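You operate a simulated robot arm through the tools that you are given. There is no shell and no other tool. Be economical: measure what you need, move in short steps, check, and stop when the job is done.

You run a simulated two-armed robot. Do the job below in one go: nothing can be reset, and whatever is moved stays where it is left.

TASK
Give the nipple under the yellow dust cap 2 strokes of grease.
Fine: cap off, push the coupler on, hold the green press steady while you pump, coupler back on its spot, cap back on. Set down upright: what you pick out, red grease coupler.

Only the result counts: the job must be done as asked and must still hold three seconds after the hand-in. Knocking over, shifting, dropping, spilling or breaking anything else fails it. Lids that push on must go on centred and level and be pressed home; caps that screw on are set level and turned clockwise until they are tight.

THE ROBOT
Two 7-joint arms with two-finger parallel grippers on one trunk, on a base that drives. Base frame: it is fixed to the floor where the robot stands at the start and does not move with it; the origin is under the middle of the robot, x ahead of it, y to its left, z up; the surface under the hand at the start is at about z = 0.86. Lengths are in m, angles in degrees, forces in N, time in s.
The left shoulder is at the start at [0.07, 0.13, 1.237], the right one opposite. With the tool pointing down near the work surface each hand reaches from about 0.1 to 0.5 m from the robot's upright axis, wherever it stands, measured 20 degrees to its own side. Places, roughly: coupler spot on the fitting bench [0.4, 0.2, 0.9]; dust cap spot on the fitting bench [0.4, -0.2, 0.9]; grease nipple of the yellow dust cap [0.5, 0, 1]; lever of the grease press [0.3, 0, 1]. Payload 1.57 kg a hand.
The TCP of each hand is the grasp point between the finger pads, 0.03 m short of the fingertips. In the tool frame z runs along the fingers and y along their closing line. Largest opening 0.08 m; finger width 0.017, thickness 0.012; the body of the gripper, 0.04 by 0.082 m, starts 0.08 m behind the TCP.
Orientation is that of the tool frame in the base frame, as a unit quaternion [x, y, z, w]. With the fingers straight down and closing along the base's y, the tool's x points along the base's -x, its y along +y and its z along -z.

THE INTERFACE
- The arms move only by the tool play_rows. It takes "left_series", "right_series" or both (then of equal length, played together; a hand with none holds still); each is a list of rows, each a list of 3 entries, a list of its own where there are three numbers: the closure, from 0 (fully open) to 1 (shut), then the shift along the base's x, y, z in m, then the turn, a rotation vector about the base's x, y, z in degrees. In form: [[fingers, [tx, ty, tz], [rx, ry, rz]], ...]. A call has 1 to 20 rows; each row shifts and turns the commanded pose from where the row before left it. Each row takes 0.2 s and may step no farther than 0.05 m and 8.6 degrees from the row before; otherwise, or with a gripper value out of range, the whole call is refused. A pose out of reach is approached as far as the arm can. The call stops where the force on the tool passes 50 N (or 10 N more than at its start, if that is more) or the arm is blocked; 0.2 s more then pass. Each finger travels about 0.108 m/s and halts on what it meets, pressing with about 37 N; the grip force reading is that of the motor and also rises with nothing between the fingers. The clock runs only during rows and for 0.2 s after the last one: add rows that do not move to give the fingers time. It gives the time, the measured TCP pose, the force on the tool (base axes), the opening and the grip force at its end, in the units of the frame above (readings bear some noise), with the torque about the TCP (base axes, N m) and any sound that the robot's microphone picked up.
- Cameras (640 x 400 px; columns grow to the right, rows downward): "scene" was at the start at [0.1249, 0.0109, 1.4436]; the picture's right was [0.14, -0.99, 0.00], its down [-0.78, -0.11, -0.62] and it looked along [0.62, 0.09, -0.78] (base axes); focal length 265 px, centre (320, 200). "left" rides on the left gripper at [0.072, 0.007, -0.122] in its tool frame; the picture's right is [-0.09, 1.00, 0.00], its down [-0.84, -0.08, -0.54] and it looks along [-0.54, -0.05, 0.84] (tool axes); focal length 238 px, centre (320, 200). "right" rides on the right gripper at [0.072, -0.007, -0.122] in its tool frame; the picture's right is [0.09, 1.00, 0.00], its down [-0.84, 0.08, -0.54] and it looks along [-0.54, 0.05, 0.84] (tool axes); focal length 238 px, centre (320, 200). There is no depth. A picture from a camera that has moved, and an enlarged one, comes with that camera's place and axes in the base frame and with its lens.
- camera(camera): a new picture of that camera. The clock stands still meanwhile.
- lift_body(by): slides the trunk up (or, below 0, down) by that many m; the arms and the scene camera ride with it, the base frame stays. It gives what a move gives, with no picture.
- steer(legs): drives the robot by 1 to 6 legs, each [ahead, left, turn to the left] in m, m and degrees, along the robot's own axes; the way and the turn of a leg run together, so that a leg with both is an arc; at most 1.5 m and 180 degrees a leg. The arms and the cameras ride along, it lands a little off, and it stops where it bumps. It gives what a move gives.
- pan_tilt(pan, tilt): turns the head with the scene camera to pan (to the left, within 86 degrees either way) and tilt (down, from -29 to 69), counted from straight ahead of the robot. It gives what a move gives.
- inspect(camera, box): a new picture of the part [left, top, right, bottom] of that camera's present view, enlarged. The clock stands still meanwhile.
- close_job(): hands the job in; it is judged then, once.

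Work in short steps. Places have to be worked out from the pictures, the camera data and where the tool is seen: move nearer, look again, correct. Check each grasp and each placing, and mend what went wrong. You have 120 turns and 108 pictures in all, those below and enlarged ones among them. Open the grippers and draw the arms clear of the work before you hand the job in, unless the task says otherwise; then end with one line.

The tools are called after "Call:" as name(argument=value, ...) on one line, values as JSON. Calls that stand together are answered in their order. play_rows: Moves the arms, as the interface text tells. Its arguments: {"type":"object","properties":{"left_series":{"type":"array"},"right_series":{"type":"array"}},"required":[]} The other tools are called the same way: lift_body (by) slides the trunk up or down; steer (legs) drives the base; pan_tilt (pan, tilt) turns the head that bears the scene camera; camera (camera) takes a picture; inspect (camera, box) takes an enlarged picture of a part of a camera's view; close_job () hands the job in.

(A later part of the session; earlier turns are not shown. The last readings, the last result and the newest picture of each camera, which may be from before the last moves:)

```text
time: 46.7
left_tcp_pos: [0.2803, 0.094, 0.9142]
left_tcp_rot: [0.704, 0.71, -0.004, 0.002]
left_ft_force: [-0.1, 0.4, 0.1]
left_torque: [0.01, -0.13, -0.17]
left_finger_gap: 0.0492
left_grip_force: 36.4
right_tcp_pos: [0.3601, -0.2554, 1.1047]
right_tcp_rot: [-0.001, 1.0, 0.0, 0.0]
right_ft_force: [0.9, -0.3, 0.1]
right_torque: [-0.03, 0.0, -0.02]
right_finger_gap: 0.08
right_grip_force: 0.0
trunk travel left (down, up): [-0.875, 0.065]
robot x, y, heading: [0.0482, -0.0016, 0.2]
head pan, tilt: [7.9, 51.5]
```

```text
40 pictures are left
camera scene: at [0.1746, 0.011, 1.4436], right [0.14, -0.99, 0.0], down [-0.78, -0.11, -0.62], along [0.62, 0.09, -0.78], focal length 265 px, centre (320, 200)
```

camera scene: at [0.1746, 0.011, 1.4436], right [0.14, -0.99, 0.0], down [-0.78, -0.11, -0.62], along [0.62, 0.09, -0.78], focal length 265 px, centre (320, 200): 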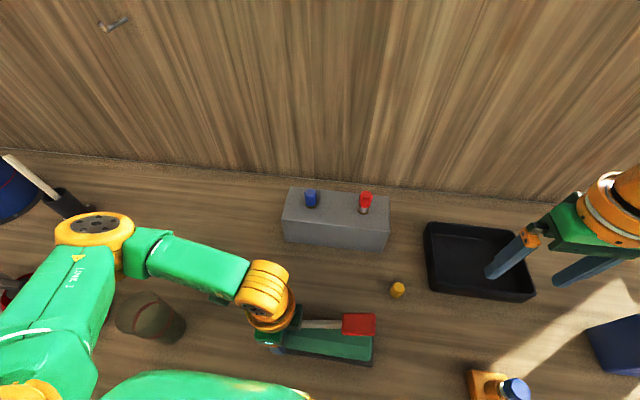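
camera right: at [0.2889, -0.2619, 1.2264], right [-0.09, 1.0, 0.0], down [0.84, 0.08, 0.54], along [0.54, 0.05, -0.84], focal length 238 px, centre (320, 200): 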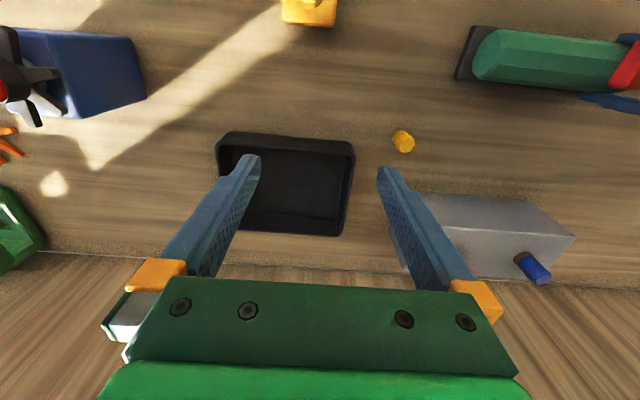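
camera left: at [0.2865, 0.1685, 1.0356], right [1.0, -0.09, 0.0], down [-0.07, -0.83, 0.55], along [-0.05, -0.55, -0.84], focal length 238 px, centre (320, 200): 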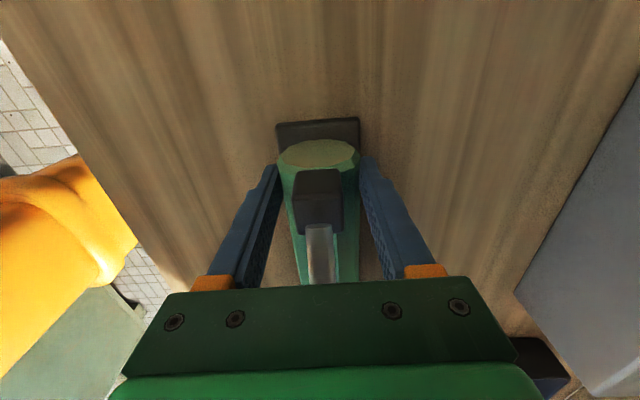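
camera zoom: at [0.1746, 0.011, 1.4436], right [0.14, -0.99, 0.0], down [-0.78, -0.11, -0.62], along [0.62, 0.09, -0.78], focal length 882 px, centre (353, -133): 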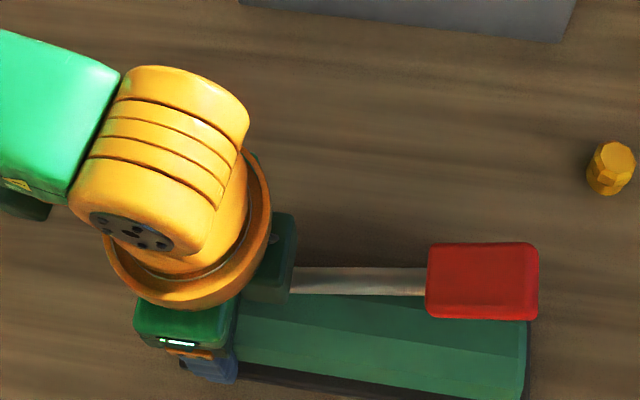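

The step was slightly too long. I'll replay it with smaller rows.

Call:
play_rows(right_series=[[0.5, [-0.015, 0.04, 0.01], [0, 0, 0]], [1, [-0.015, 0.04, 0.01], [0, 0, 0]], [1, [-0.015, 0.04, 0], [0, 0, 0]], [1, [-0.015, 0.04, 0], [0, 0, 0]], [1, [-0.015, 0.035, 0], [0, 0, 0]], [1, [-0.007, 0.018, 0], [0, 0, 0]], [1, [0, 0, 0], [0, 0, 0]]])

Call:
camera(camera="right")

Call:
camera(camera="scene")

```text
time: 48.3
left_tcp_pos: [0.2804, 0.0938, 0.9142]
left_tcp_rot: [0.704, 0.71, -0.004, 0.002]
left_ft_force: [-0.5, 0.8, -0.8]
left_torque: [0.23, -0.11, -0.1]
left_finger_gap: 0.0491
left_grip_force: 37.3
right_tcp_pos: [0.2777, -0.0421, 1.1248]
right_tcp_rot: [0.0, 1.0, 0.001, -0.001]
right_ft_force: [-0.4, -0.6, -0.2]
right_torque: [0.01, -0.02, 0.0]
right_finger_gap: 0.0
right_grip_force: 21.4
trunk travel left (down, up): [-0.875, 0.065]
robot x, y, heading: [0.0491, -0.0002, 0.1]
head pan, tilt: [7.9, 51.5]
```

```text
39 pictures are left
camera right: at [0.2059, -0.0483, 1.2463], right [-0.09, 1.0, 0.0], down [0.84, 0.08, 0.54], along [0.54, 0.05, -0.84], focal length 238 px, centre (320, 200)
```

right: 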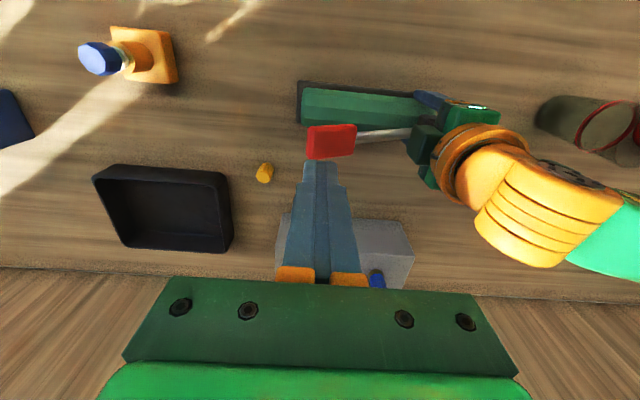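

```text
38 pictures are left
camera scene: at [0.1745, 0.0114, 1.4436], right [0.14, -0.99, 0.0], down [-0.78, -0.11, -0.62], along [0.62, 0.09, -0.78], focal length 265 px, centre (320, 200)
```

scene: 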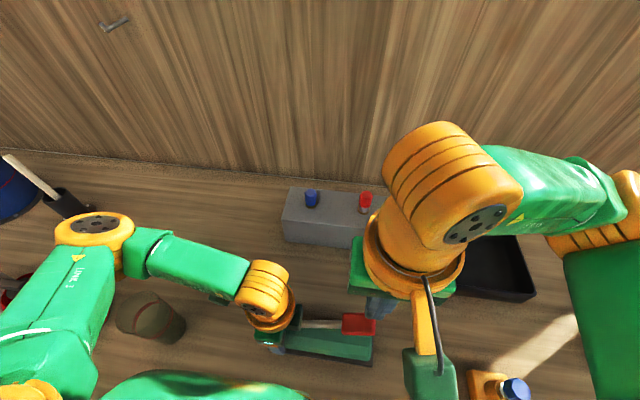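

The handle is directly beneath. I'll lower to touch it and feel the resistance.

Call:
play_rows(right_series=[[1, [0, 0, -0.03], [0, 0, 0]], [1, [0, 0, -0.012], [0, 0, 0]], [1, [0, 0, -0.006], [0, 0, 0]], [1, [0, -0.002, -0.006], [0, 0, 0]], [1, [0, 0, 0], [0, 0, 0]]])

```text
time: 49.5
left_tcp_pos: [0.2781, 0.0951, 0.9144]
left_tcp_rot: [0.705, 0.709, -0.003, 0.001]
left_ft_force: [-0.3, 2.7, 0.3]
left_torque: [0.18, -0.19, -0.07]
left_finger_gap: 0.0488
left_grip_force: 36.9
right_tcp_pos: [0.2778, -0.0449, 1.0717]
right_tcp_rot: [-0.001, 1.0, 0.0, 0.0]
right_ft_force: [1.9, -1.9, 3.1]
right_torque: [-0.04, -0.03, 0.01]
right_finger_gap: 0.0
right_grip_force: 21.6
trunk travel left (down, up): [-0.875, 0.065]
robot x, y, heading: [0.051, 0.0009, 0.2]
head pan, tilt: [7.9, 51.5]
```

Light contact at 3 N. I'll follow the lever's arc down about halfway and check both hands' forces.

Call:
play_rows(right_series=[[1, [0, -0.006, -0.009], [0, 0, 0]], [1, [0, -0.006, -0.01], [0, 0, 0]], [1, [0, -0.005, -0.011], [0, 0, 0]], [1, [0, -0.005, -0.011], [0, 0, 0]]])

Call:
camera(camera="right")

```text
time: 50.5
left_tcp_pos: [0.2798, 0.0947, 0.9149]
left_tcp_rot: [0.704, 0.71, -0.004, 0.001]
left_ft_force: [-0.2, -1.7, -0.4]
left_torque: [0.54, -0.2, 0.0]
left_finger_gap: 0.049
left_grip_force: 37.2
right_tcp_pos: [0.2787, -0.0658, 1.0299]
right_tcp_rot: [-0.001, 1.0, 0.001, 0.0]
right_ft_force: [0.8, 1.4, 2.8]
right_torque: [0.03, -0.04, -0.02]
right_finger_gap: 0.0
right_grip_force: 21.4
trunk travel left (down, up): [-0.875, 0.065]
robot x, y, heading: [0.0519, 0.0044, 0.2]
head pan, tilt: [7.9, 51.5]
```

```text
37 pictures are left
camera right: at [0.2069, -0.0725, 1.1514], right [-0.09, 1.0, 0.0], down [0.84, 0.08, 0.54], along [0.54, 0.05, -0.84], focal length 238 px, centre (320, 200)
```

right: 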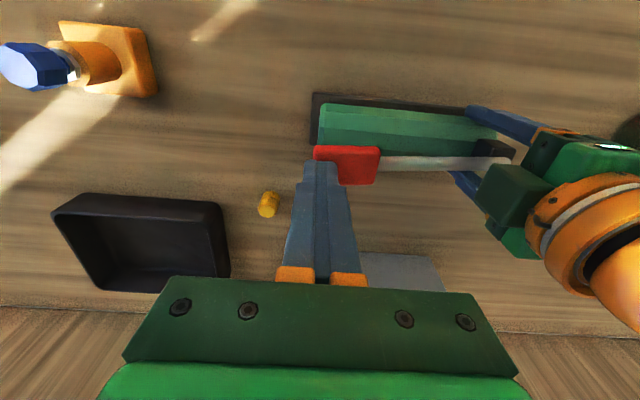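

The lever goes down with little force, but my tip is near the outer end of the handle. I'll ease inward and continue down to the stop.

Call:
play_rows(right_series=[[1, [0, 0.005, -0.004], [0, 0, 0]], [1, [0, 0.003, -0.01], [0, 0, 0]], [1, [0, 0, -0.01], [0, 0, 0]], [1, [0, 0, -0.01], [0, 0, 0]], [1, [0, 0, -0.007], [0, 0, 0]]])

Call:
camera(camera="right")

```text
time: 51.2
left_tcp_pos: [0.2782, 0.0947, 0.9148]
left_tcp_rot: [0.704, 0.71, -0.002, 0.001]
left_ft_force: [0.5, -3.8, -3.0]
left_torque: [-0.06, -0.28, 0.4]
left_finger_gap: 0.0495
left_grip_force: 37.4
right_tcp_pos: [0.2801, -0.0596, 1.017]
right_tcp_rot: [-0.001, 1.0, 0.0, 0.005]
right_ft_force: [-0.6, -3.9, 42.9]
right_torque: [-0.54, 0.08, -0.07]
right_finger_gap: 0.0001
right_grip_force: 21.5
trunk travel left (down, up): [-0.875, 0.065]
robot x, y, heading: [0.0473, -0.002, -0.2]
head pan, tilt: [7.9, 51.5]
stopped in row 3 (right hand): the force on the tool passed its limit at 65 N (the readings are from after the stop); the commanded pose is now the measured one
```

```text
36 pictures are left
camera right: at [0.2053, -0.0658, 1.1367], right [-0.09, 1.0, 0.0], down [0.83, 0.08, 0.55], along [0.55, 0.05, -0.83], focal length 238 px, centre (320, 200)
```

right: 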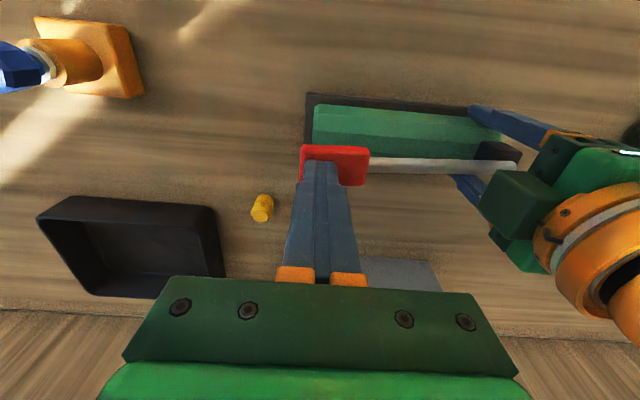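

The lever hit its lower stop. I'll raise the right hand along the arc and see whether the lever springs back.

Call:
play_rows(right_series=[[1, [0, 0.002, 0.01], [0, 0, 0]], [1, [0, 0.005, 0.015], [0, 0, 0]], [1, [0, 0.005, 0.015], [0, 0, 0]], [1, [0, 0.003, 0.015], [0, 0, 0]], [1, [0, 0, 0.01], [0, 0, 0]], [1, [0, 0, 0], [0, 0, 0]]])

Call:
camera(camera="right")

Call:
inspect(camera="scene", box=[220, 240, 400, 360])

```text
time: 52.6
left_tcp_pos: [0.2779, 0.0941, 0.9132]
left_tcp_rot: [0.704, 0.71, -0.002, 0.001]
left_ft_force: [-2.4, -1.4, 5.0]
left_torque: [-1.0, -0.15, -0.31]
left_finger_gap: 0.0487
left_grip_force: 37.5
right_tcp_pos: [0.2778, -0.0439, 1.0791]
right_tcp_rot: [-0.001, 1.0, 0.0, 0.004]
right_ft_force: [-0.6, -0.3, 0.0]
right_torque: [-0.01, 0.01, -0.01]
right_finger_gap: 0.0
right_grip_force: 21.8
trunk travel left (down, up): [-0.875, 0.065]
robot x, y, heading: [0.051, -0.0007, -0.1]
head pan, tilt: [7.9, 51.5]
```

```text
35 pictures are left
camera right: at [0.2052, -0.0504, 1.2005], right [-0.09, 1.0, 0.0], down [0.83, 0.08, 0.55], along [0.55, 0.05, -0.84], focal length 238 px, centre (320, 200)
```

right: 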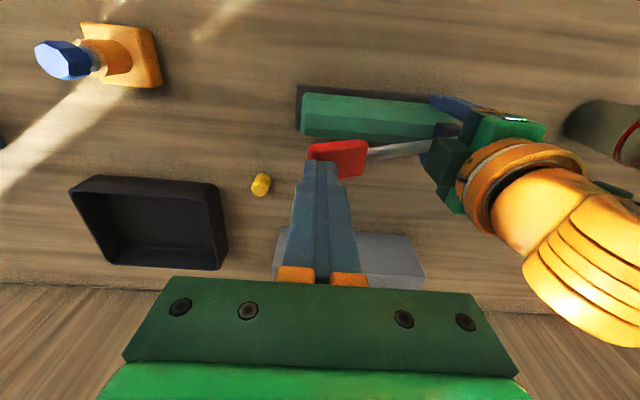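

```text
3.33 times, centred on (310, 300) of scene
camera zoom: at [0.1721, 0.0104, 1.4438], right [0.14, -0.99, 0.0], down [-0.77, -0.11, -0.62], along [0.62, 0.09, -0.78], focal length 882 px, centre (353, -133)
```

zoom: 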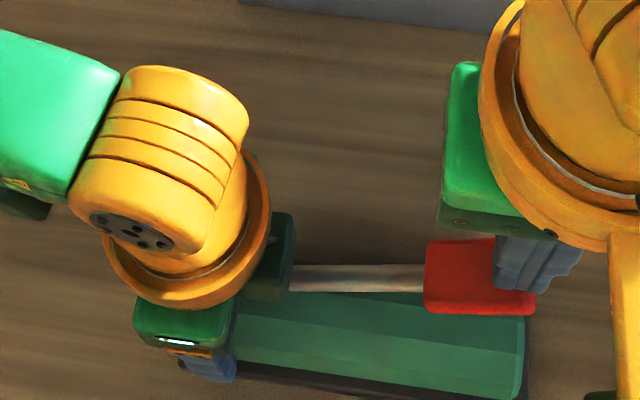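

The lever sprang fully back up and the press hasn't moved, so that was one full stroke. I'll make the second one.

Call:
play_rows(right_series=[[1, [0, -0.003, -0.01], [0, 0, 0]], [1, [0, -0.004, -0.012], [0, 0, 0]], [1, [0, -0.004, -0.012], [0, 0, 0]], [1, [0, -0.003, -0.012], [0, 0, 0]], [1, [0, 0, -0.008], [0, 0, 0]], [1, [0, 0, -0.005], [0, 0, 0]], [1, [0, 0, -0.004], [0, 0, 0]], [1, [0, 0, -0.004], [0, 0, 0]], [1, [0, 0, -0.004], [0, 0, 0]], [1, [0, 0, -0.004], [0, 0, 0]]])

```text
time: 54.4
left_tcp_pos: [0.2777, 0.0945, 0.9131]
left_tcp_rot: [0.704, 0.711, 0.001, 0.001]
left_ft_force: [2.0, -2.0, -1.9]
left_torque: [-0.29, -0.01, 0.47]
left_finger_gap: 0.0496
left_grip_force: 37.0
right_tcp_pos: [0.2787, -0.0596, 1.0154]
right_tcp_rot: [-0.001, 1.0, 0.0, 0.007]
right_ft_force: [-1.0, -4.0, 42.9]
right_torque: [-0.57, 0.11, 0.01]
right_finger_gap: 0.0
right_grip_force: 21.5
trunk travel left (down, up): [-0.875, 0.065]
robot x, y, heading: [0.05, 0.002, 0.1]
head pan, tilt: [7.9, 51.5]
stopped in row 8 (right hand): the force on the tool passed its limit at 56 N (the readings are from after the stop); the commanded pose is now the measured one
```

Same lower stop reached (z 1.015, 56 N). I'll raise again and check that the lever returns.

Call:
play_rows(right_series=[[1, [0, 0.002, 0.01], [0, 0, 0]], [1, [0, 0.005, 0.015], [0, 0, 0]], [1, [0, 0.005, 0.015], [0, 0, 0]], [1, [0, 0.003, 0.015], [0, 0, 0]], [1, [0, 0, 0.02], [0, 0, 0]], [1, [0, -0.03, 0.03], [0, 0, 0]], [1, [0, -0.045, 0.01], [0, 0, 0]], [1, [0, -0.045, 0], [0, 0, 0]], [1, [0, -0.045, 0], [0, 0, 0]]])

Call:
camera(camera="scene")

Call:
inspect(camera="scene", box=[220, 240, 400, 360])

```text
time: 56.4
left_tcp_pos: [0.278, 0.0951, 0.9129]
left_tcp_rot: [0.704, 0.711, 0.001, 0.0]
left_ft_force: [-3.8, -2.2, 11.3]
left_torque: [0.57, -0.24, 0.03]
left_finger_gap: 0.0488
left_grip_force: 36.5
right_tcp_pos: [0.2786, -0.212, 1.1276]
right_tcp_rot: [-0.001, 1.0, -0.001, 0.007]
right_ft_force: [-0.5, 0.4, 0.3]
right_torque: [0.03, 0.0, 0.0]
right_finger_gap: 0.0
right_grip_force: 21.6
trunk travel left (down, up): [-0.875, 0.065]
robot x, y, heading: [0.0514, 0.0005, -0.0]
head pan, tilt: [7.9, 51.5]
```

```text
33 pictures are left
camera scene: at [0.1708, 0.0088, 1.444], right [0.14, -0.99, 0.0], down [-0.77, -0.11, -0.62], along [0.62, 0.09, -0.78], focal length 265 px, centre (320, 200)
```

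scene: 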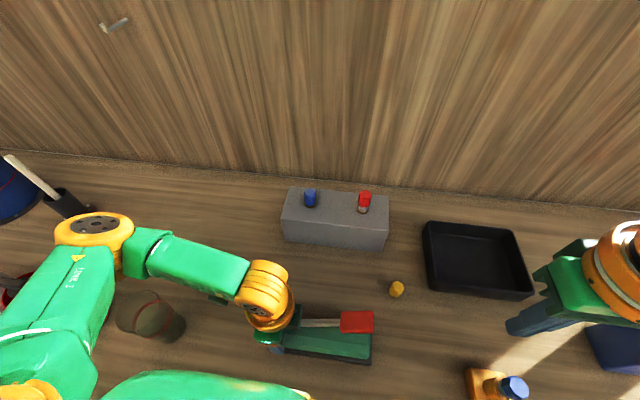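

```text
3.33 times, centred on (310, 300) of scene
camera zoom: at [0.1708, 0.0088, 1.444], right [0.14, -0.99, 0.0], down [-0.77, -0.11, -0.62], along [0.62, 0.09, -0.78], focal length 882 px, centre (353, -133)
```

zoom: 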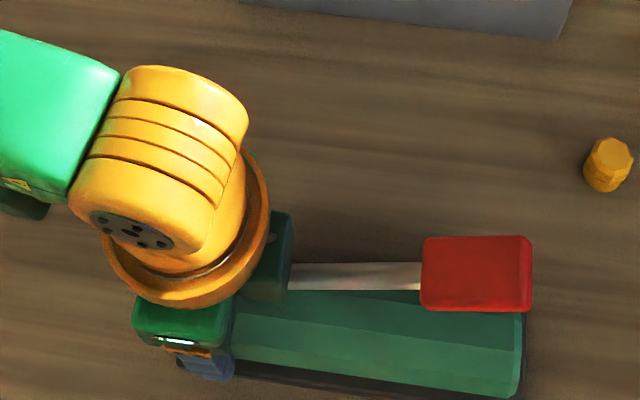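

Two full strokes done and the lever is back up. I'll release the press gently and raise the left hand straight up.

Call:
play_rows(left_series=[[0.9, [0, 0, 0], [0, 0, 0]], [0.35, [0, 0, 0], [0, 0, 0]], [0.2, [0, 0, 0], [0, 0, 0]], [0, [0, 0, 0], [0, 0, 0]], [0, [0, 0, 0.02], [0, 0, 0]], [0, [0, 0, 0.04], [0, 0, 0]], [0, [0, 0, 0.045], [0, 0, 0]], [0, [0, 0.02, 0.045], [0, 0, 0]], [0, [0, 0.02, 0.045], [0, 0, 0]], [0, [0, 0, 0.03], [0, 0, 0]]])

Call:
inspect(camera="scene", box=[220, 240, 400, 360])

```text
time: 58.6
left_tcp_pos: [0.281, 0.135, 1.138]
left_tcp_rot: [0.703, 0.711, 0.0, -0.001]
left_ft_force: [-0.1, 0.0, 0.0]
left_torque: [-0.01, -0.02, 0.01]
left_finger_gap: 0.0802
left_grip_force: 0.0
right_tcp_pos: [0.2817, -0.2095, 1.1283]
right_tcp_rot: [-0.001, 1.0, 0.0, 0.005]
right_ft_force: [-0.3, -0.2, 0.4]
right_torque: [0.01, 0.01, 0.0]
right_finger_gap: 0.0
right_grip_force: 21.8
trunk travel left (down, up): [-0.875, 0.065]
robot x, y, heading: [0.0468, 0.0032, -0.1]
head pan, tilt: [7.9, 51.5]
```

```text
3.33 times, centred on (310, 300) of scene
camera zoom: at [0.1747, 0.0095, 1.4436], right [0.14, -0.99, 0.0], down [-0.78, -0.11, -0.62], along [0.62, 0.09, -0.78], focal length 882 px, centre (353, -133)
```

zoom: 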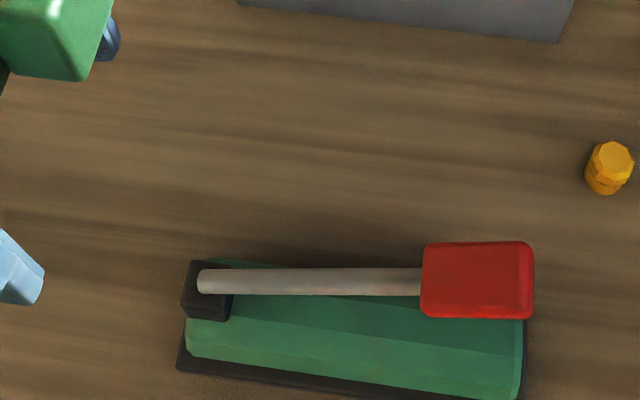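

The press is free and in place. I'll turn the left hand back by +90° while moving it forward, then drive ahead again.

Call:
play_rows(left_series=[[0, [0.01, 0, 0], [0, 0, 8.2]], [0, [0.01, 0, 0], [0, 0, 8.2]], [0, [0.015, -0.01, 0], [0, 0, 8.2]], [0, [0.015, -0.01, 0], [0, 0, 8.2]], [0, [0.015, -0.02, 0], [0, 0, 8.2]], [0, [0.015, -0.02, 0], [0, 0, 8.2]], [0, [0.015, -0.02, 0], [0, 0, 8.2]], [0, [0.015, -0.02, 0], [0, 0, 8.2]], [0, [0.015, -0.02, 0], [0, 0, 8.2]], [0, [0.015, -0.02, 0], [0, 0, 8.2]], [0, [0.01, -0.02, 0], [0, 0, 8]], [0, [0, 0, 0], [0, 0, 0]]])

Call:
steer(legs=[[0.09, 0, 0]])

Call:
play_rows(left_series=[[0, [0, 0, 0], [0, 0, 0]], [0, [0, 0, 0], [0, 0, 0]]])

Call:
camera(camera="left")

```text
time: 61.2
left_tcp_pos: [0.4308, -0.0237, 1.1381]
left_tcp_rot: [-0.005, 1.0, -0.002, 0.0]
left_ft_force: [0.3, 0.1, 0.0]
left_torque: [0.03, 0.01, -0.04]
left_finger_gap: 0.0799
left_grip_force: 0.0
right_tcp_pos: [0.2817, -0.2105, 1.129]
right_tcp_rot: [-0.001, 1.0, -0.001, 0.005]
right_ft_force: [-0.1, -0.3, -0.3]
right_torque: [-0.01, -0.01, 0.02]
right_finger_gap: 0.0001
right_grip_force: 21.0
trunk travel left (down, up): [-0.875, 0.065]
robot x, y, heading: [0.0492, 0.0015, 0.1]
head pan, tilt: [7.9, 51.5]
```

```text
time: 62.3
left_tcp_pos: [0.5231, -0.024, 1.1374]
left_tcp_rot: [-0.005, 1.0, -0.001, -0.001]
left_ft_force: [0.2, 0.8, -0.5]
left_torque: [0.01, 0.05, 0.02]
left_finger_gap: 0.08
left_grip_force: 0.1
right_tcp_pos: [0.3734, -0.21, 1.128]
right_tcp_rot: [0.0, 1.0, -0.001, 0.003]
right_ft_force: [0.3, 0.6, -0.3]
right_torque: [-0.01, 0.02, 0.03]
right_finger_gap: 0.0
right_grip_force: 21.3
trunk travel left (down, up): [-0.875, 0.065]
robot x, y, heading: [0.1412, -0.0021, 0.1]
head pan, tilt: [7.9, 51.5]
```

```text
time: 62.9
left_tcp_pos: [0.5214, -0.023, 1.1369]
left_tcp_rot: [-0.005, 1.0, -0.002, 0.0]
left_ft_force: [0.2, 0.4, -0.2]
left_torque: [-0.02, -0.01, -0.02]
left_finger_gap: 0.0799
left_grip_force: 0.1
right_tcp_pos: [0.3728, -0.2088, 1.1269]
right_tcp_rot: [-0.001, 1.0, -0.001, 0.004]
right_ft_force: [0.0, 0.7, -0.1]
right_torque: [0.01, 0.02, 0.0]
right_finger_gap: 0.0001
right_grip_force: 20.9
trunk travel left (down, up): [-0.875, 0.065]
robot x, y, heading: [0.1359, -0.0012, 0.2]
head pan, tilt: [7.9, 51.5]
```

```text
30 pictures are left
camera left: at [0.4496, -0.0161, 1.2595], right [0.08, 1.0, 0.0], down [0.84, -0.07, 0.54], along [0.54, -0.05, -0.84], focal length 238 px, centre (320, 200)
```

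left: 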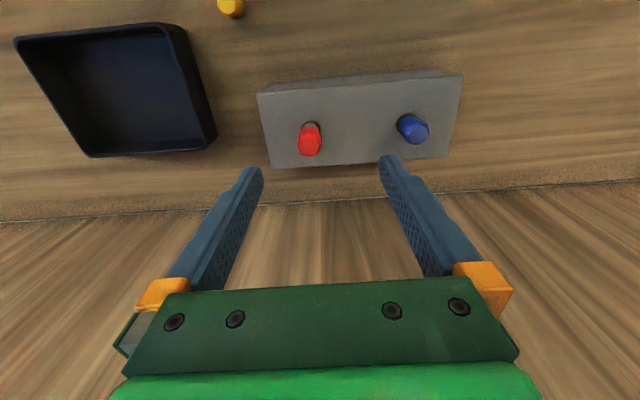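

The coupler stands as left at about (0.537, -0.0365). I'll align and descend around it.

Call:
play_rows(left_series=[[0, [0.0156, -0.0135, 0], [0, 0, 0]], [0, [0, 0, -0.04], [0, 0, 0]], [0, [0, 0, -0.04], [0, 0, 0]], [0, [0, 0, 0], [0, 0, 0]]])

Call:
camera(camera="left")

```text
time: 63.9
left_tcp_pos: [0.5356, -0.0377, 1.0574]
left_tcp_rot: [-0.006, 1.0, -0.001, 0.0]
left_ft_force: [0.0, 0.9, -0.3]
left_torque: [0.02, 0.03, -0.01]
left_finger_gap: 0.0799
left_grip_force: 0.1
right_tcp_pos: [0.3706, -0.2091, 1.1271]
right_tcp_rot: [-0.001, 1.0, -0.001, 0.004]
right_ft_force: [0.8, -0.6, 0.1]
right_torque: [0.0, -0.02, 0.0]
right_finger_gap: 0.0
right_grip_force: 20.9
trunk travel left (down, up): [-0.875, 0.065]
robot x, y, heading: [0.1425, 0.0008, -0.0]
head pan, tilt: [7.9, 51.5]
```

```text
29 pictures are left
camera left: at [0.4652, -0.0308, 1.1788], right [0.08, 1.0, 0.0], down [0.84, -0.07, 0.54], along [0.54, -0.05, -0.84], focal length 238 px, centre (320, 200)
```

left: 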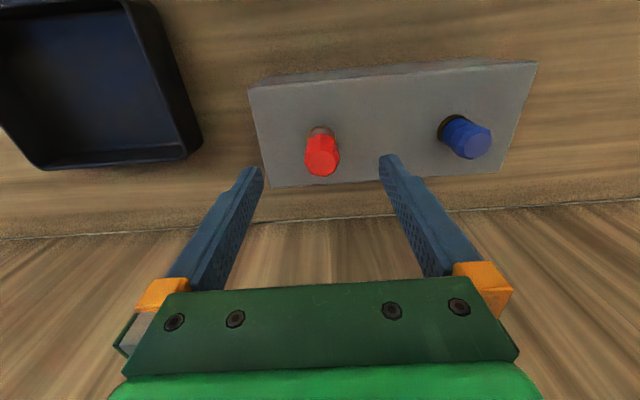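

Call:
play_rows(left_series=[[0, [-0.001, 0.001, -0.03], [0, 0, 0]], [0, [0, 0, -0.02], [0, 0, 0]], [0, [0, 0, 0], [0, 0, 0]], [0.5, [0, 0, 0], [0, 0, 0]], [0.7, [0, 0, 0], [0, 0, 0]], [1, [0, 0, 0], [0, 0, 0]], [1, [0, 0, 0], [0, 0, 0]]])

Call:
camera(camera="left")

```text
time: 65.5
left_tcp_pos: [0.5362, -0.0369, 1.0067]
left_tcp_rot: [-0.006, 1.0, 0.0, 0.0]
left_ft_force: [0.0, -1.7, -0.9]
left_torque: [-0.03, -0.01, 0.02]
left_finger_gap: 0.0258
left_grip_force: 36.9
right_tcp_pos: [0.3711, -0.2092, 1.1273]
right_tcp_rot: [-0.001, 1.0, -0.001, 0.005]
right_ft_force: [-0.6, -0.3, 0.7]
right_torque: [0.0, 0.01, -0.01]
right_finger_gap: 0.0
right_grip_force: 21.4
trunk travel left (down, up): [-0.875, 0.065]
robot x, y, heading: [0.1424, -0.0029, -0.1]
head pan, tilt: [7.9, 51.5]
```

```text
28 pictures are left
camera left: at [0.464, -0.029, 1.1288], right [0.08, 1.0, 0.0], down [0.84, -0.07, 0.54], along [0.54, -0.04, -0.84], focal length 238 px, centre (320, 200)
```

left: 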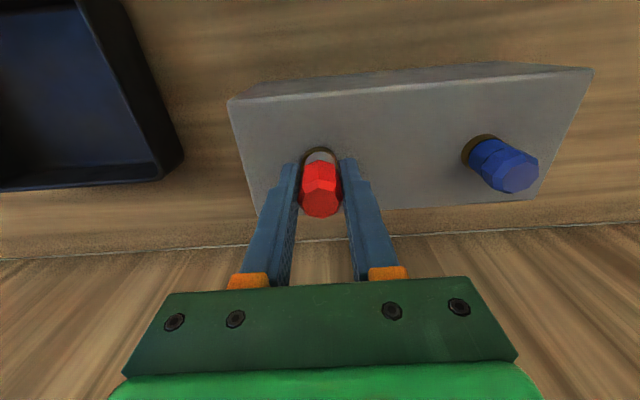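

Gripped at 25.8 mm. I'll pull straight up slowly.

Call:
play_rows(left_series=[[1, [0, 0, 0.004], [0, 0, 0]], [1, [0, 0, 0.004], [0, 0, 0]], [1, [0, 0, 0.008], [0, 0, 0]], [1, [0, 0, 0.02], [0, 0, 0]], [1, [0, 0, 0.04], [0, 0, 0]], [1, [0, 0, 0.03], [0, 0, 0]], [1, [0, 0, 0], [0, 0, 0]]])

Call:
camera(camera="left")

```text
time: 67.1
left_tcp_pos: [0.536, -0.0358, 1.1134]
left_tcp_rot: [-0.006, 1.0, -0.001, 0.0]
left_ft_force: [-0.2, -0.7, 0.4]
left_torque: [0.03, -0.03, 0.0]
left_finger_gap: 0.0257
left_grip_force: 36.9
right_tcp_pos: [0.3727, -0.2091, 1.1286]
right_tcp_rot: [-0.001, 1.0, -0.001, 0.005]
right_ft_force: [0.7, 0.6, 0.6]
right_torque: [0.0, 0.01, 0.01]
right_finger_gap: 0.0
right_grip_force: 21.3
trunk travel left (down, up): [-0.875, 0.065]
robot x, y, heading: [0.14, 0.0012, 0.2]
head pan, tilt: [7.9, 51.5]
```

```text
27 pictures are left
camera left: at [0.4638, -0.0282, 1.2356], right [0.08, 1.0, 0.0], down [0.84, -0.07, 0.54], along [0.54, -0.05, -0.84], focal length 238 px, centre (320, 200)
```

left: 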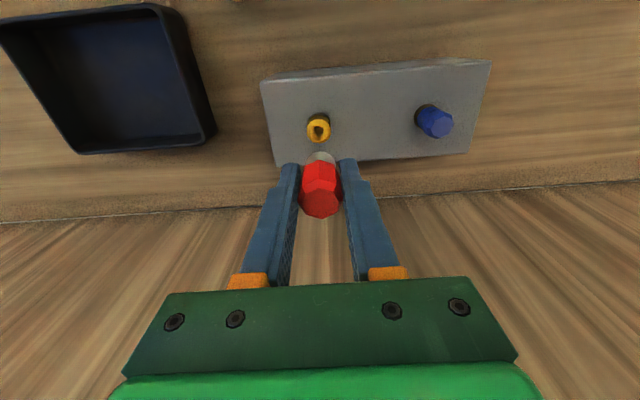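

The coupler is off and there is grease on the nipple. I'll carry the coupler back over its spot at (0.389, 0.203).

Call:
play_rows(left_series=[[1, [-0.021, 0.0341, 0], [0, 0, 0]], [1, [-0.021, 0.0341, 0], [0, 0, 0]], [1, [-0.021, 0.0341, 0], [0, 0, 0]], [1, [-0.021, 0.0341, 0], [0, 0, 0]], [1, [-0.021, 0.0341, 0], [0, 0, 0]], [1, [-0.021, 0.0341, 0], [0, 0, 0]], [1, [-0.021, 0.0341, 0], [0, 0, 0]], [1, [0, 0, -0.04], [0, 0, 0]], [1, [0, 0, -0.045], [0, 0, 0]], [1, [0, 0, -0.045], [0, 0, 0]], [1, [0, 0, -0.04], [0, 0, 0]], [1, [0, 0, -0.025], [0, 0, 0]], [1, [0, 0, 0], [0, 0, 0]]])

Call:
camera(camera="left")

```text
time: 69.9
left_tcp_pos: [0.3886, 0.2032, 0.9181]
left_tcp_rot: [-0.006, 1.0, -0.001, 0.0]
left_ft_force: [-0.2, -0.2, -0.9]
left_torque: [-0.01, 0.02, -0.04]
left_finger_gap: 0.0254
left_grip_force: 37.2
right_tcp_pos: [0.3721, -0.2094, 1.1276]
right_tcp_rot: [-0.001, 1.0, -0.001, 0.005]
right_ft_force: [0.5, -0.2, -0.2]
right_torque: [-0.01, -0.03, -0.01]
right_finger_gap: 0.0002
right_grip_force: 21.2
trunk travel left (down, up): [-0.875, 0.065]
robot x, y, heading: [0.1401, -0.0024, 0.2]
head pan, tilt: [7.9, 51.5]
```

```text
26 pictures are left
camera left: at [0.3157, 0.2106, 1.0401], right [0.08, 1.0, 0.0], down [0.84, -0.07, 0.54], along [0.54, -0.05, -0.84], focal length 238 px, centre (320, 200)
```

left: 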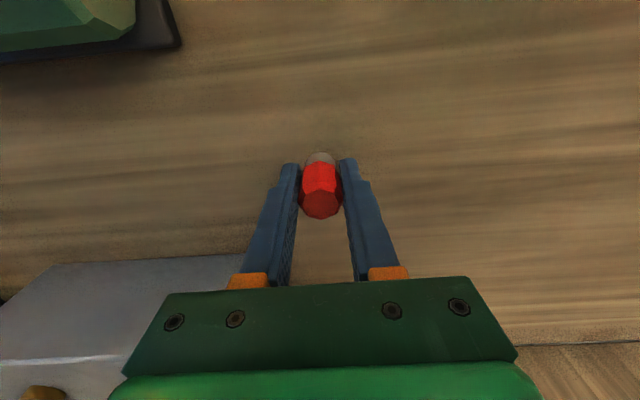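

Over the spot at z 0.918. I'll lower in small steps until contact.

Call:
play_rows(left_series=[[1, [0, 0, -0.01], [0, 0, 0]], [1, [0, 0, -0.005], [0, 0, 0]], [1, [0, 0, -0.002], [0, 0, 0]], [1, [0, 0, -0.001], [0, 0, 0]]])

```text
time: 70.9
left_tcp_pos: [0.3886, 0.2029, 0.9004]
left_tcp_rot: [-0.005, 1.0, -0.001, 0.0]
left_ft_force: [0.3, 0.5, -0.8]
left_torque: [-0.02, 0.02, -0.03]
left_finger_gap: 0.026
left_grip_force: 37.6
right_tcp_pos: [0.3715, -0.209, 1.1279]
right_tcp_rot: [0.0, 1.0, 0.0, 0.005]
right_ft_force: [-0.3, -0.4, -0.2]
right_torque: [0.02, 0.0, 0.03]
right_finger_gap: 0.0
right_grip_force: 21.6
trunk travel left (down, up): [-0.875, 0.065]
robot x, y, heading: [0.141, -0.0032, -0.1]
head pan, tilt: [7.9, 51.5]
```

Call:
play_rows(left_series=[[1, [0, 0, -0.001], [0, 0, 0]], [1, [0, 0, -0.001], [0, 0, 0]]])

Call:
inspect(camera="left", box=[270, 120, 370, 190])

```text
time: 71.5
left_tcp_pos: [0.3882, 0.203, 0.8984]
left_tcp_rot: [-0.005, 1.0, 0.0, 0.0]
left_ft_force: [-0.6, -1.2, -0.7]
left_torque: [0.04, 0.01, 0.02]
left_finger_gap: 0.0256
left_grip_force: 36.4
right_tcp_pos: [0.373, -0.2092, 1.1274]
right_tcp_rot: [-0.001, 1.0, -0.001, 0.005]
right_ft_force: [-0.6, -0.8, 0.2]
right_torque: [0.02, -0.01, -0.01]
right_finger_gap: 0.0
right_grip_force: 20.9
trunk travel left (down, up): [-0.875, 0.065]
robot x, y, heading: [0.1394, 0.0002, 0.0]
head pan, tilt: [7.9, 51.5]
```

```text
5.71 times, centred on (320, 155) of left
camera zoom: at [0.3163, 0.2104, 1.0207], right [0.08, 1.0, 0.0], down [0.84, -0.07, 0.54], along [0.54, -0.05, -0.84], focal length 1362 px, centre (320, 457)
```

zoom: 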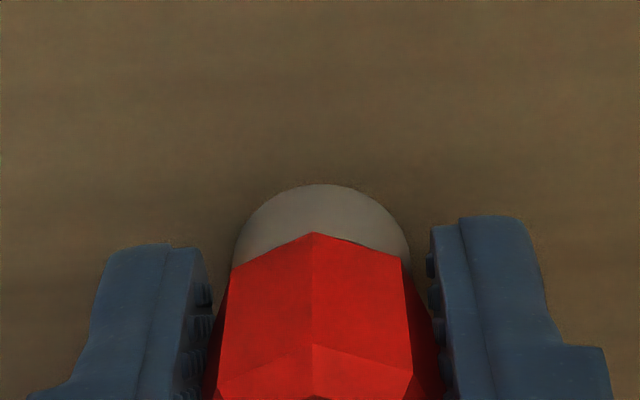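

Call:
play_rows(left_series=[[1, [0, 0, -0.001], [0, 0, 0]], [1, [0, 0, -0.001], [0, 0, 0]]])

```text
time: 72.1
left_tcp_pos: [0.388, 0.2034, 0.8972]
left_tcp_rot: [-0.007, 1.0, 0.0, 0.003]
left_ft_force: [3.4, 5.6, 23.9]
left_torque: [0.32, -0.07, -0.02]
left_finger_gap: 0.0255
left_grip_force: 37.4
right_tcp_pos: [0.3696, -0.2089, 1.1292]
right_tcp_rot: [0.0, 1.0, -0.001, 0.005]
right_ft_force: [-0.3, 0.2, 0.1]
right_torque: [0.0, 0.02, 0.0]
right_finger_gap: 0.0
right_grip_force: 21.2
trunk travel left (down, up): [-0.875, 0.065]
robot x, y, heading: [0.1404, -0.0016, 0.1]
head pan, tilt: [7.9, 51.5]
```

Contact is firm, so I'll ease up 1 mm, open slowly, lift, and check that it stands.

Call:
play_rows(left_series=[[1, [0, 0, 0.001], [0, 0, 0]], [0.62, [0, 0, 0], [0, 0, 0]], [0.4, [0, 0, 0], [0, 0, 0]], [0.15, [0, 0, 0], [0, 0, 0]], [0, [0, 0, 0], [0, 0, 0]], [0, [0, 0, 0.025], [0, 0, 0]], [0, [0, 0, 0.045], [0, 0, 0]], [0, [0, 0, 0.045], [0, 0, 0]], [0, [0, 0, 0.045], [0, 0, 0]]])

Call:
camera(camera="left")

Call:
camera(camera="scene")

```text
time: 74.1
left_tcp_pos: [0.3896, 0.2023, 1.0574]
left_tcp_rot: [-0.006, 1.0, -0.001, 0.0]
left_ft_force: [0.3, 0.7, -0.1]
left_torque: [-0.01, 0.0, -0.03]
left_finger_gap: 0.0801
left_grip_force: 0.1
right_tcp_pos: [0.3728, -0.2099, 1.1278]
right_tcp_rot: [-0.001, 1.0, -0.001, 0.005]
right_ft_force: [0.7, 0.5, -0.1]
right_torque: [0.02, -0.04, 0.01]
right_finger_gap: 0.0
right_grip_force: 21.7
trunk travel left (down, up): [-0.875, 0.065]
robot x, y, heading: [0.1379, -0.0001, -0.1]
head pan, tilt: [7.9, 51.5]
```

```text
24 pictures are left
camera left: at [0.3173, 0.2097, 1.1793], right [0.08, 1.0, 0.0], down [0.84, -0.07, 0.54], along [0.54, -0.05, -0.84], focal length 238 px, centre (320, 200)
```

left: 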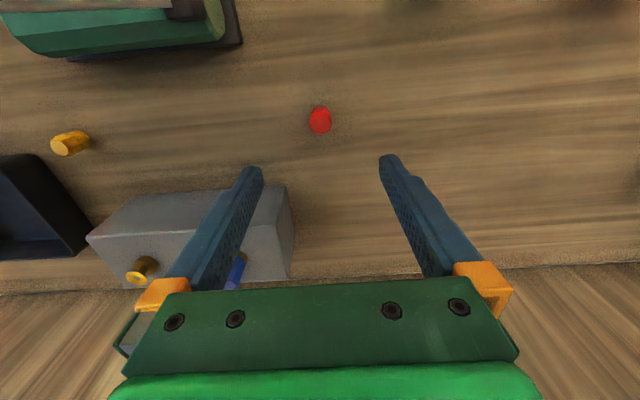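

```text
23 pictures are left
camera scene: at [0.2648, 0.0104, 1.4436], right [0.14, -0.99, 0.0], down [-0.78, -0.11, -0.62], along [0.62, 0.09, -0.78], focal length 265 px, centre (320, 200)
```

scene: 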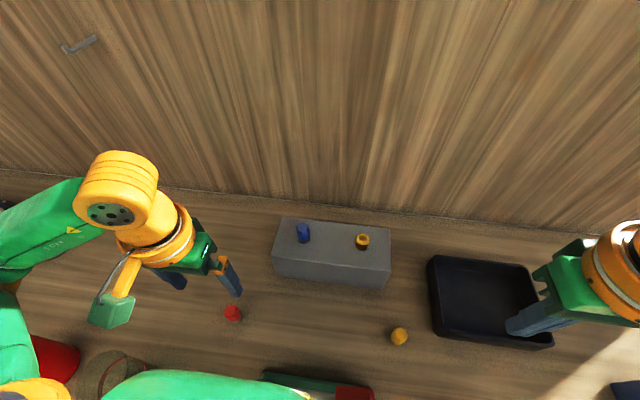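

The coupler stands on its spot. Next the cap: I'll bring the right hand over it with open fingers, removing the small pitch picked up earlier.

Call:
play_rows(right_series=[[0.5, [0.007, 0.021, 0], [0, 0.55, 0]], [0, [0.007, 0.021, 0], [0, 0, 0]], [0, [0.007, 0.021, 0], [0, 0, 0]], [0, [0.006, 0.022, 0], [0, 0, 0]], [0, [0, 0, -0.045], [0, 0, 0]], [0, [0, 0, -0.045], [0, 0, 0]], [0, [0, 0, -0.04], [0, 0, 0]], [0, [0, 0, -0.03], [0, 0, 0]], [0, [0, 0, 0], [0, 0, 0]]])

Call:
camera(camera="right")

```text
time: 76.1
left_tcp_pos: [0.3899, 0.2012, 1.0567]
left_tcp_rot: [-0.005, 1.0, -0.002, 0.001]
left_ft_force: [-0.6, 0.4, -0.4]
left_torque: [-0.02, 0.01, 0.02]
left_finger_gap: 0.08
left_grip_force: 0.1
right_tcp_pos: [0.3995, -0.1241, 0.9674]
right_tcp_rot: [-0.001, 1.0, -0.001, 0.0]
right_ft_force: [1.4, 0.0, 0.7]
right_torque: [-0.01, 0.01, 0.0]
right_finger_gap: 0.0802
right_grip_force: 0.0
trunk travel left (down, up): [-0.875, 0.065]
robot x, y, heading: [0.1368, 0.0012, 0.2]
head pan, tilt: [7.9, 51.5]
```

```text
22 pictures are left
camera right: at [0.3274, -0.1311, 1.0896], right [-0.09, 1.0, 0.0], down [0.84, 0.08, 0.54], along [0.54, 0.05, -0.84], focal length 238 px, centre (320, 200)
```

right: 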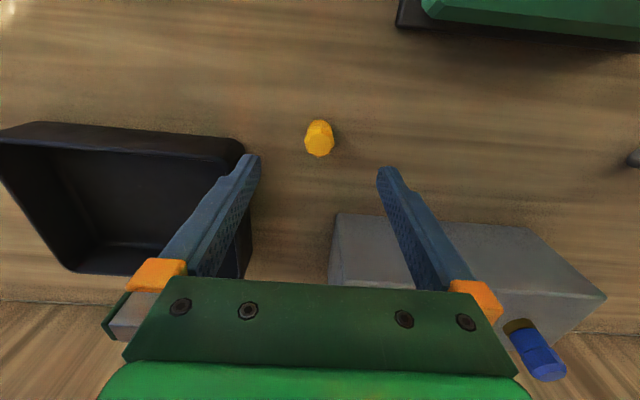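

The cap axis is at x≈0.3955, about 4 mm nearer than my first grip. I'll centre on it, descend to z≈0.896 and grip.

Call:
play_rows(right_series=[[0, [-0.004, -0.0005, -0.03], [0, 0, 0]], [0, [0, 0, -0.03], [0, 0, 0]], [0, [0, 0, -0.011], [0, 0, 0]], [0, [0, 0, 0], [0, 0, 0]]])

Call:
camera(camera="right")

Call:
inspect(camera="scene", box=[350, 280, 450, 370])

```text
time: 77.1
left_tcp_pos: [0.3889, 0.2021, 1.0557]
left_tcp_rot: [-0.005, 1.0, -0.002, 0.0]
left_ft_force: [-0.2, 1.0, 0.2]
left_torque: [0.02, 0.01, 0.0]
left_finger_gap: 0.0801
left_grip_force: 0.1
right_tcp_pos: [0.3955, -0.126, 0.8977]
right_tcp_rot: [-0.002, 1.0, -0.001, 0.0]
right_ft_force: [0.0, -1.0, -0.9]
right_torque: [0.0, 0.0, 0.02]
right_finger_gap: 0.08
right_grip_force: 0.0
trunk travel left (down, up): [-0.875, 0.065]
robot x, y, heading: [0.141, -0.0001, -0.0]
head pan, tilt: [7.9, 51.5]
```

```text
21 pictures are left
camera right: at [0.3233, -0.1311, 1.0185], right [-0.09, 1.0, 0.0], down [0.84, 0.08, 0.54], along [0.54, 0.05, -0.84], focal length 238 px, centre (320, 200)
```

right: 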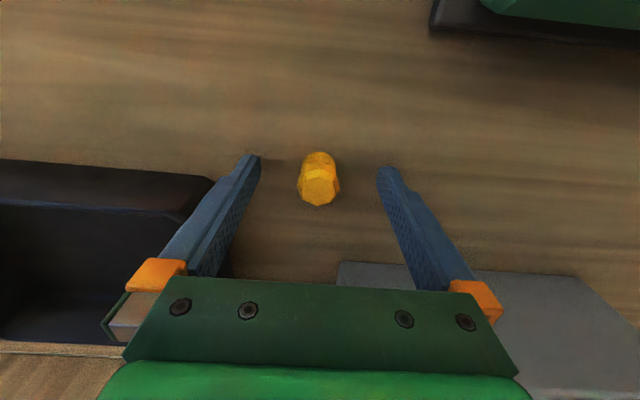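

```text
4.44 times, centred on (400, 325) of scene
camera zoom: at [0.2646, 0.011, 1.4437], right [0.14, -0.99, 0.0], down [-0.78, -0.11, -0.62], along [0.62, 0.09, -0.78], focal length 1177 px, centre (-36, -356)
```

zoom: 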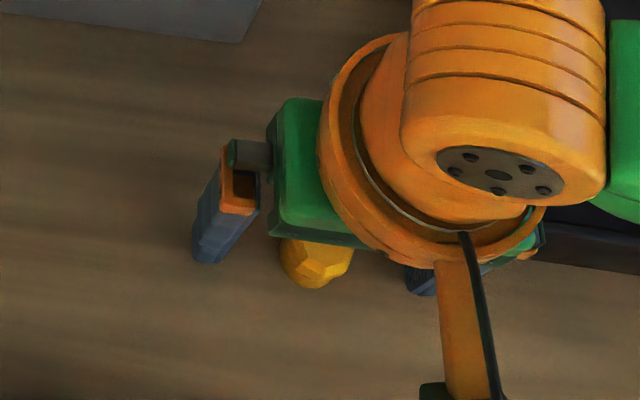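

Using the cap's base and far edges rather than its top face, its axis comes out at x≈0.398. I'll nudge forward 2 mm and close.

Call:
play_rows(right_series=[[0, [0.002, 0.0005, 0], [0, 0, 0]], [0.4, [0, 0, 0], [0, 0, 0]], [0.6, [0, 0, 0], [0, 0, 0]], [1, [0, 0, 0], [0, 0, 0]], [1, [0, 0, 0], [0, 0, 0]], [1, [0, 0, 0.01], [0, 0, 0]], [1, [0, 0, 0.04], [0, 0, 0]], [1, [0, 0, 0.045], [0, 0, 0]], [1, [0, 0, 0.045], [0, 0, 0]], [1, [0, 0, 0.045], [0, 0, 0]], [1, [0, 0, 0], [0, 0, 0]]])

Call:
inspect(camera="right", box=[260, 120, 380, 220])

```text
time: 79.5
left_tcp_pos: [0.3891, 0.2031, 1.057]
left_tcp_rot: [-0.004, 1.0, -0.002, 0.0]
left_ft_force: [-0.1, 1.4, 0.2]
left_torque: [-0.03, 0.03, -0.01]
left_finger_gap: 0.0798
left_grip_force: 0.0
right_tcp_pos: [0.3962, -0.1244, 1.0815]
right_tcp_rot: [-0.001, 1.0, -0.001, 0.001]
right_ft_force: [-0.1, 0.2, -0.2]
right_torque: [-0.02, 0.01, 0.0]
right_finger_gap: 0.0246
right_grip_force: 36.3
trunk travel left (down, up): [-0.875, 0.065]
robot x, y, heading: [0.1409, 0.0005, -0.0]
head pan, tilt: [7.9, 51.5]
```

```text
4.00 times, centred on (320, 170) of right
camera zoom: at [0.3239, -0.1305, 1.2042], right [-0.09, 1.0, 0.0], down [0.84, 0.08, 0.54], along [0.54, 0.05, -0.84], focal length 953 px, centre (320, 320)
```

zoom: 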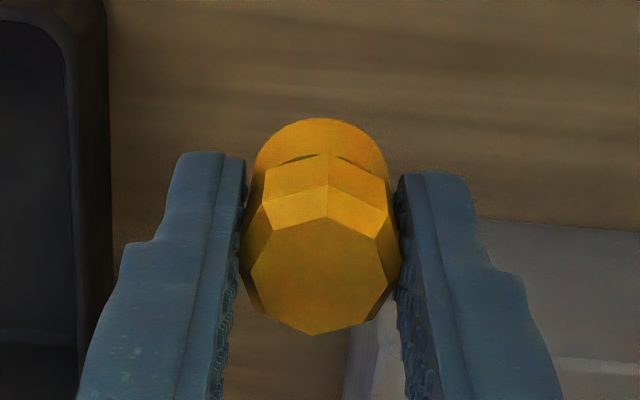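

The cap axis coincides with the TCP. I'll carry it over the nipple at (0.538, -0.0365) and come down to just above the tip.

Call:
play_rows(right_series=[[1, [0.036, 0.022, 0], [0, 0, 0]], [1, [0.036, 0.022, 0], [0, 0, 0]], [1, [0.036, 0.022, 0], [0, 0, 0]], [1, [0.0338, 0.022, 0], [0, 0, 0]], [1, [0, 0, 0], [0, 0, 0]], [1, [0, 0, -0.03], [0, 0, 0]], [1, [0, 0, -0.015], [0, 0, 0]], [1, [0, 0, 0], [0, 0, 0]]])

Call:
inspect(camera="right", box=[260, 110, 380, 210])

Call:
inspect(camera="scene", box=[320, 195, 410, 265])

```text
time: 81.3
left_tcp_pos: [0.3902, 0.2032, 1.056]
left_tcp_rot: [-0.005, 1.0, -0.002, 0.001]
left_ft_force: [0.3, -0.4, -0.6]
left_torque: [0.01, 0.0, -0.02]
left_finger_gap: 0.0798
left_grip_force: 0.1
right_tcp_pos: [0.54, -0.0366, 1.0362]
right_tcp_rot: [-0.001, 1.0, -0.001, 0.0]
right_ft_force: [-0.4, 0.5, -0.3]
right_torque: [-0.01, -0.01, -0.01]
right_finger_gap: 0.025
right_grip_force: 36.5
trunk travel left (down, up): [-0.875, 0.065]
robot x, y, heading: [0.1414, -0.001, 0.5]
head pan, tilt: [7.9, 51.5]
```

```text
4.00 times, centred on (320, 160) of right
camera zoom: at [0.4676, -0.0423, 1.1582], right [-0.09, 1.0, 0.0], down [0.84, 0.08, 0.54], along [0.54, 0.05, -0.84], focal length 953 px, centre (320, 360)
```

zoom: 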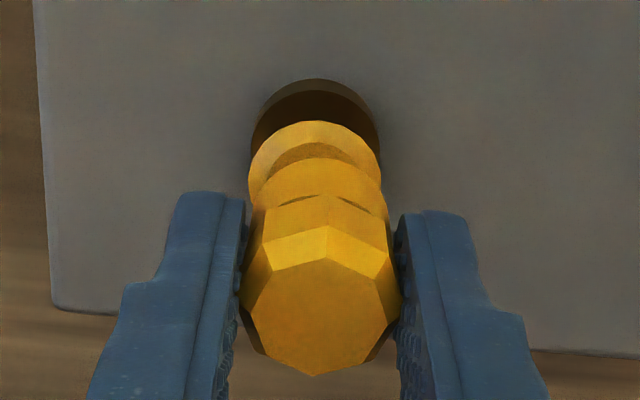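

```text
5.71 times, centred on (365, 230) of scene
camera zoom: at [0.2646, 0.0112, 1.4437], right [0.14, -0.99, 0.0], down [-0.78, -0.11, -0.62], along [0.62, 0.09, -0.78], focal length 1513 px, centre (63, 29)
```

zoom: 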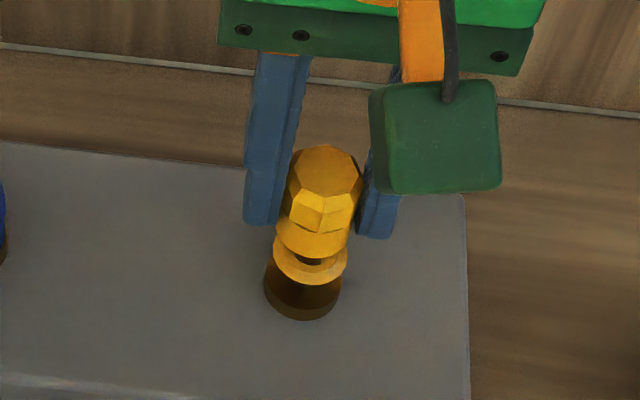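

Two views agree within about 1 mm. I'll correct by (-1, -0.5) mm and lower onto the nipple.

Call:
play_rows(right_series=[[1, [-0.001, -0.0005, 0], [0, 0, 0]], [1, [0, 0, -0.008], [0, 0, 0]], [1, [0, 0, -0.006], [0, 0, 0]], [1, [0, 0, -0.005], [0, 0, 0]], [1, [0, 0, -0.004], [0, 0, 0]], [1, [0, 0, -0.003], [0, 0, 0]]])

Call:
inspect(camera="scene", box=[320, 195, 410, 265])

```text
time: 82.7
left_tcp_pos: [0.3887, 0.2024, 1.0558]
left_tcp_rot: [-0.006, 1.0, -0.002, 0.0]
left_ft_force: [0.1, 0.0, -0.3]
left_torque: [0.0, 0.03, -0.02]
left_finger_gap: 0.0798
left_grip_force: 0.0
right_tcp_pos: [0.5384, -0.0358, 1.0103]
right_tcp_rot: [-0.001, 1.0, -0.001, 0.0]
right_ft_force: [-0.3, -0.5, -0.6]
right_torque: [-0.02, -0.04, -0.01]
right_finger_gap: 0.025
right_grip_force: 36.2
trunk travel left (down, up): [-0.875, 0.065]
robot x, y, heading: [0.1412, 0.0004, 0.4]
head pan, tilt: [7.9, 51.5]
```

```text
5.71 times, centred on (365, 230) of scene
camera zoom: at [0.2648, 0.011, 1.4436], right [0.14, -0.99, 0.0], down [-0.78, -0.11, -0.62], along [0.62, 0.09, -0.78], focal length 1513 px, centre (63, 29)
```

zoom: 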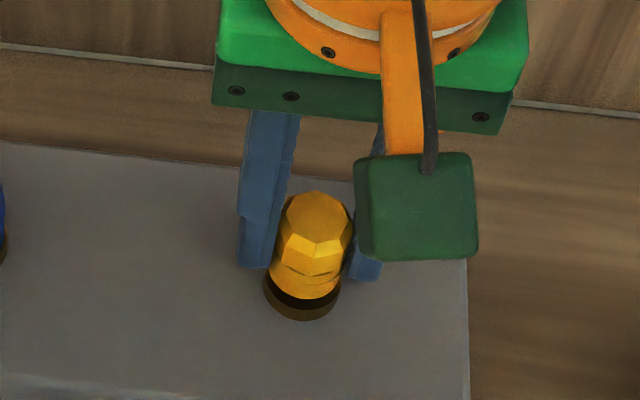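

It is over the nipple and centred, with no contact force yet. I'll press down to the seat.

Call:
play_rows(right_series=[[1, [0, 0, -0.003], [0, 0, 0]], [1, [0, 0, -0.002], [0, 0, 0]], [1, [0, 0, -0.002], [0, 0, 0]], [1, [0, 0, -0.002], [0, 0, 0]]])

Call:
inspect(camera="scene", box=[320, 195, 410, 265])

```text
time: 83.7
left_tcp_pos: [0.3866, 0.2022, 1.0572]
left_tcp_rot: [-0.005, 1.0, -0.001, 0.001]
left_ft_force: [0.2, -0.3, -0.8]
left_torque: [0.01, -0.02, -0.02]
left_finger_gap: 0.08
left_grip_force: 0.1
right_tcp_pos: [0.5381, -0.0372, 1.0034]
right_tcp_rot: [-0.001, 1.0, 0.0, 0.003]
right_ft_force: [8.6, -1.7, 24.0]
right_torque: [-0.05, -0.25, 0.01]
right_finger_gap: 0.025
right_grip_force: 36.3
trunk travel left (down, up): [-0.875, 0.065]
robot x, y, heading: [0.1415, 0.0008, 0.1]
head pan, tilt: [7.9, 51.5]
```

```text
5.71 times, centred on (365, 230) of scene
camera zoom: at [0.2626, 0.0109, 1.4444], right [0.14, -0.99, 0.0], down [-0.77, -0.11, -0.62], along [0.62, 0.09, -0.78], focal length 1513 px, centre (63, 29)
```

zoom: 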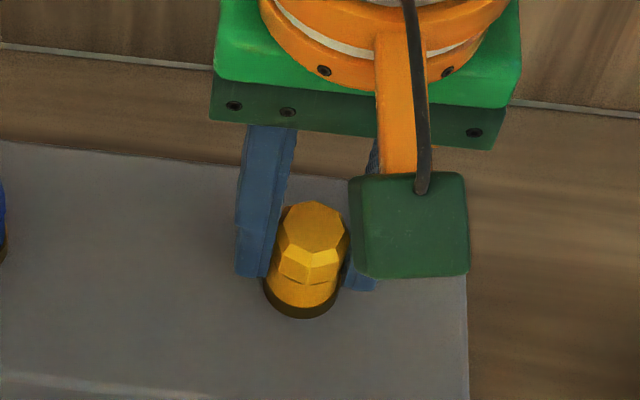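

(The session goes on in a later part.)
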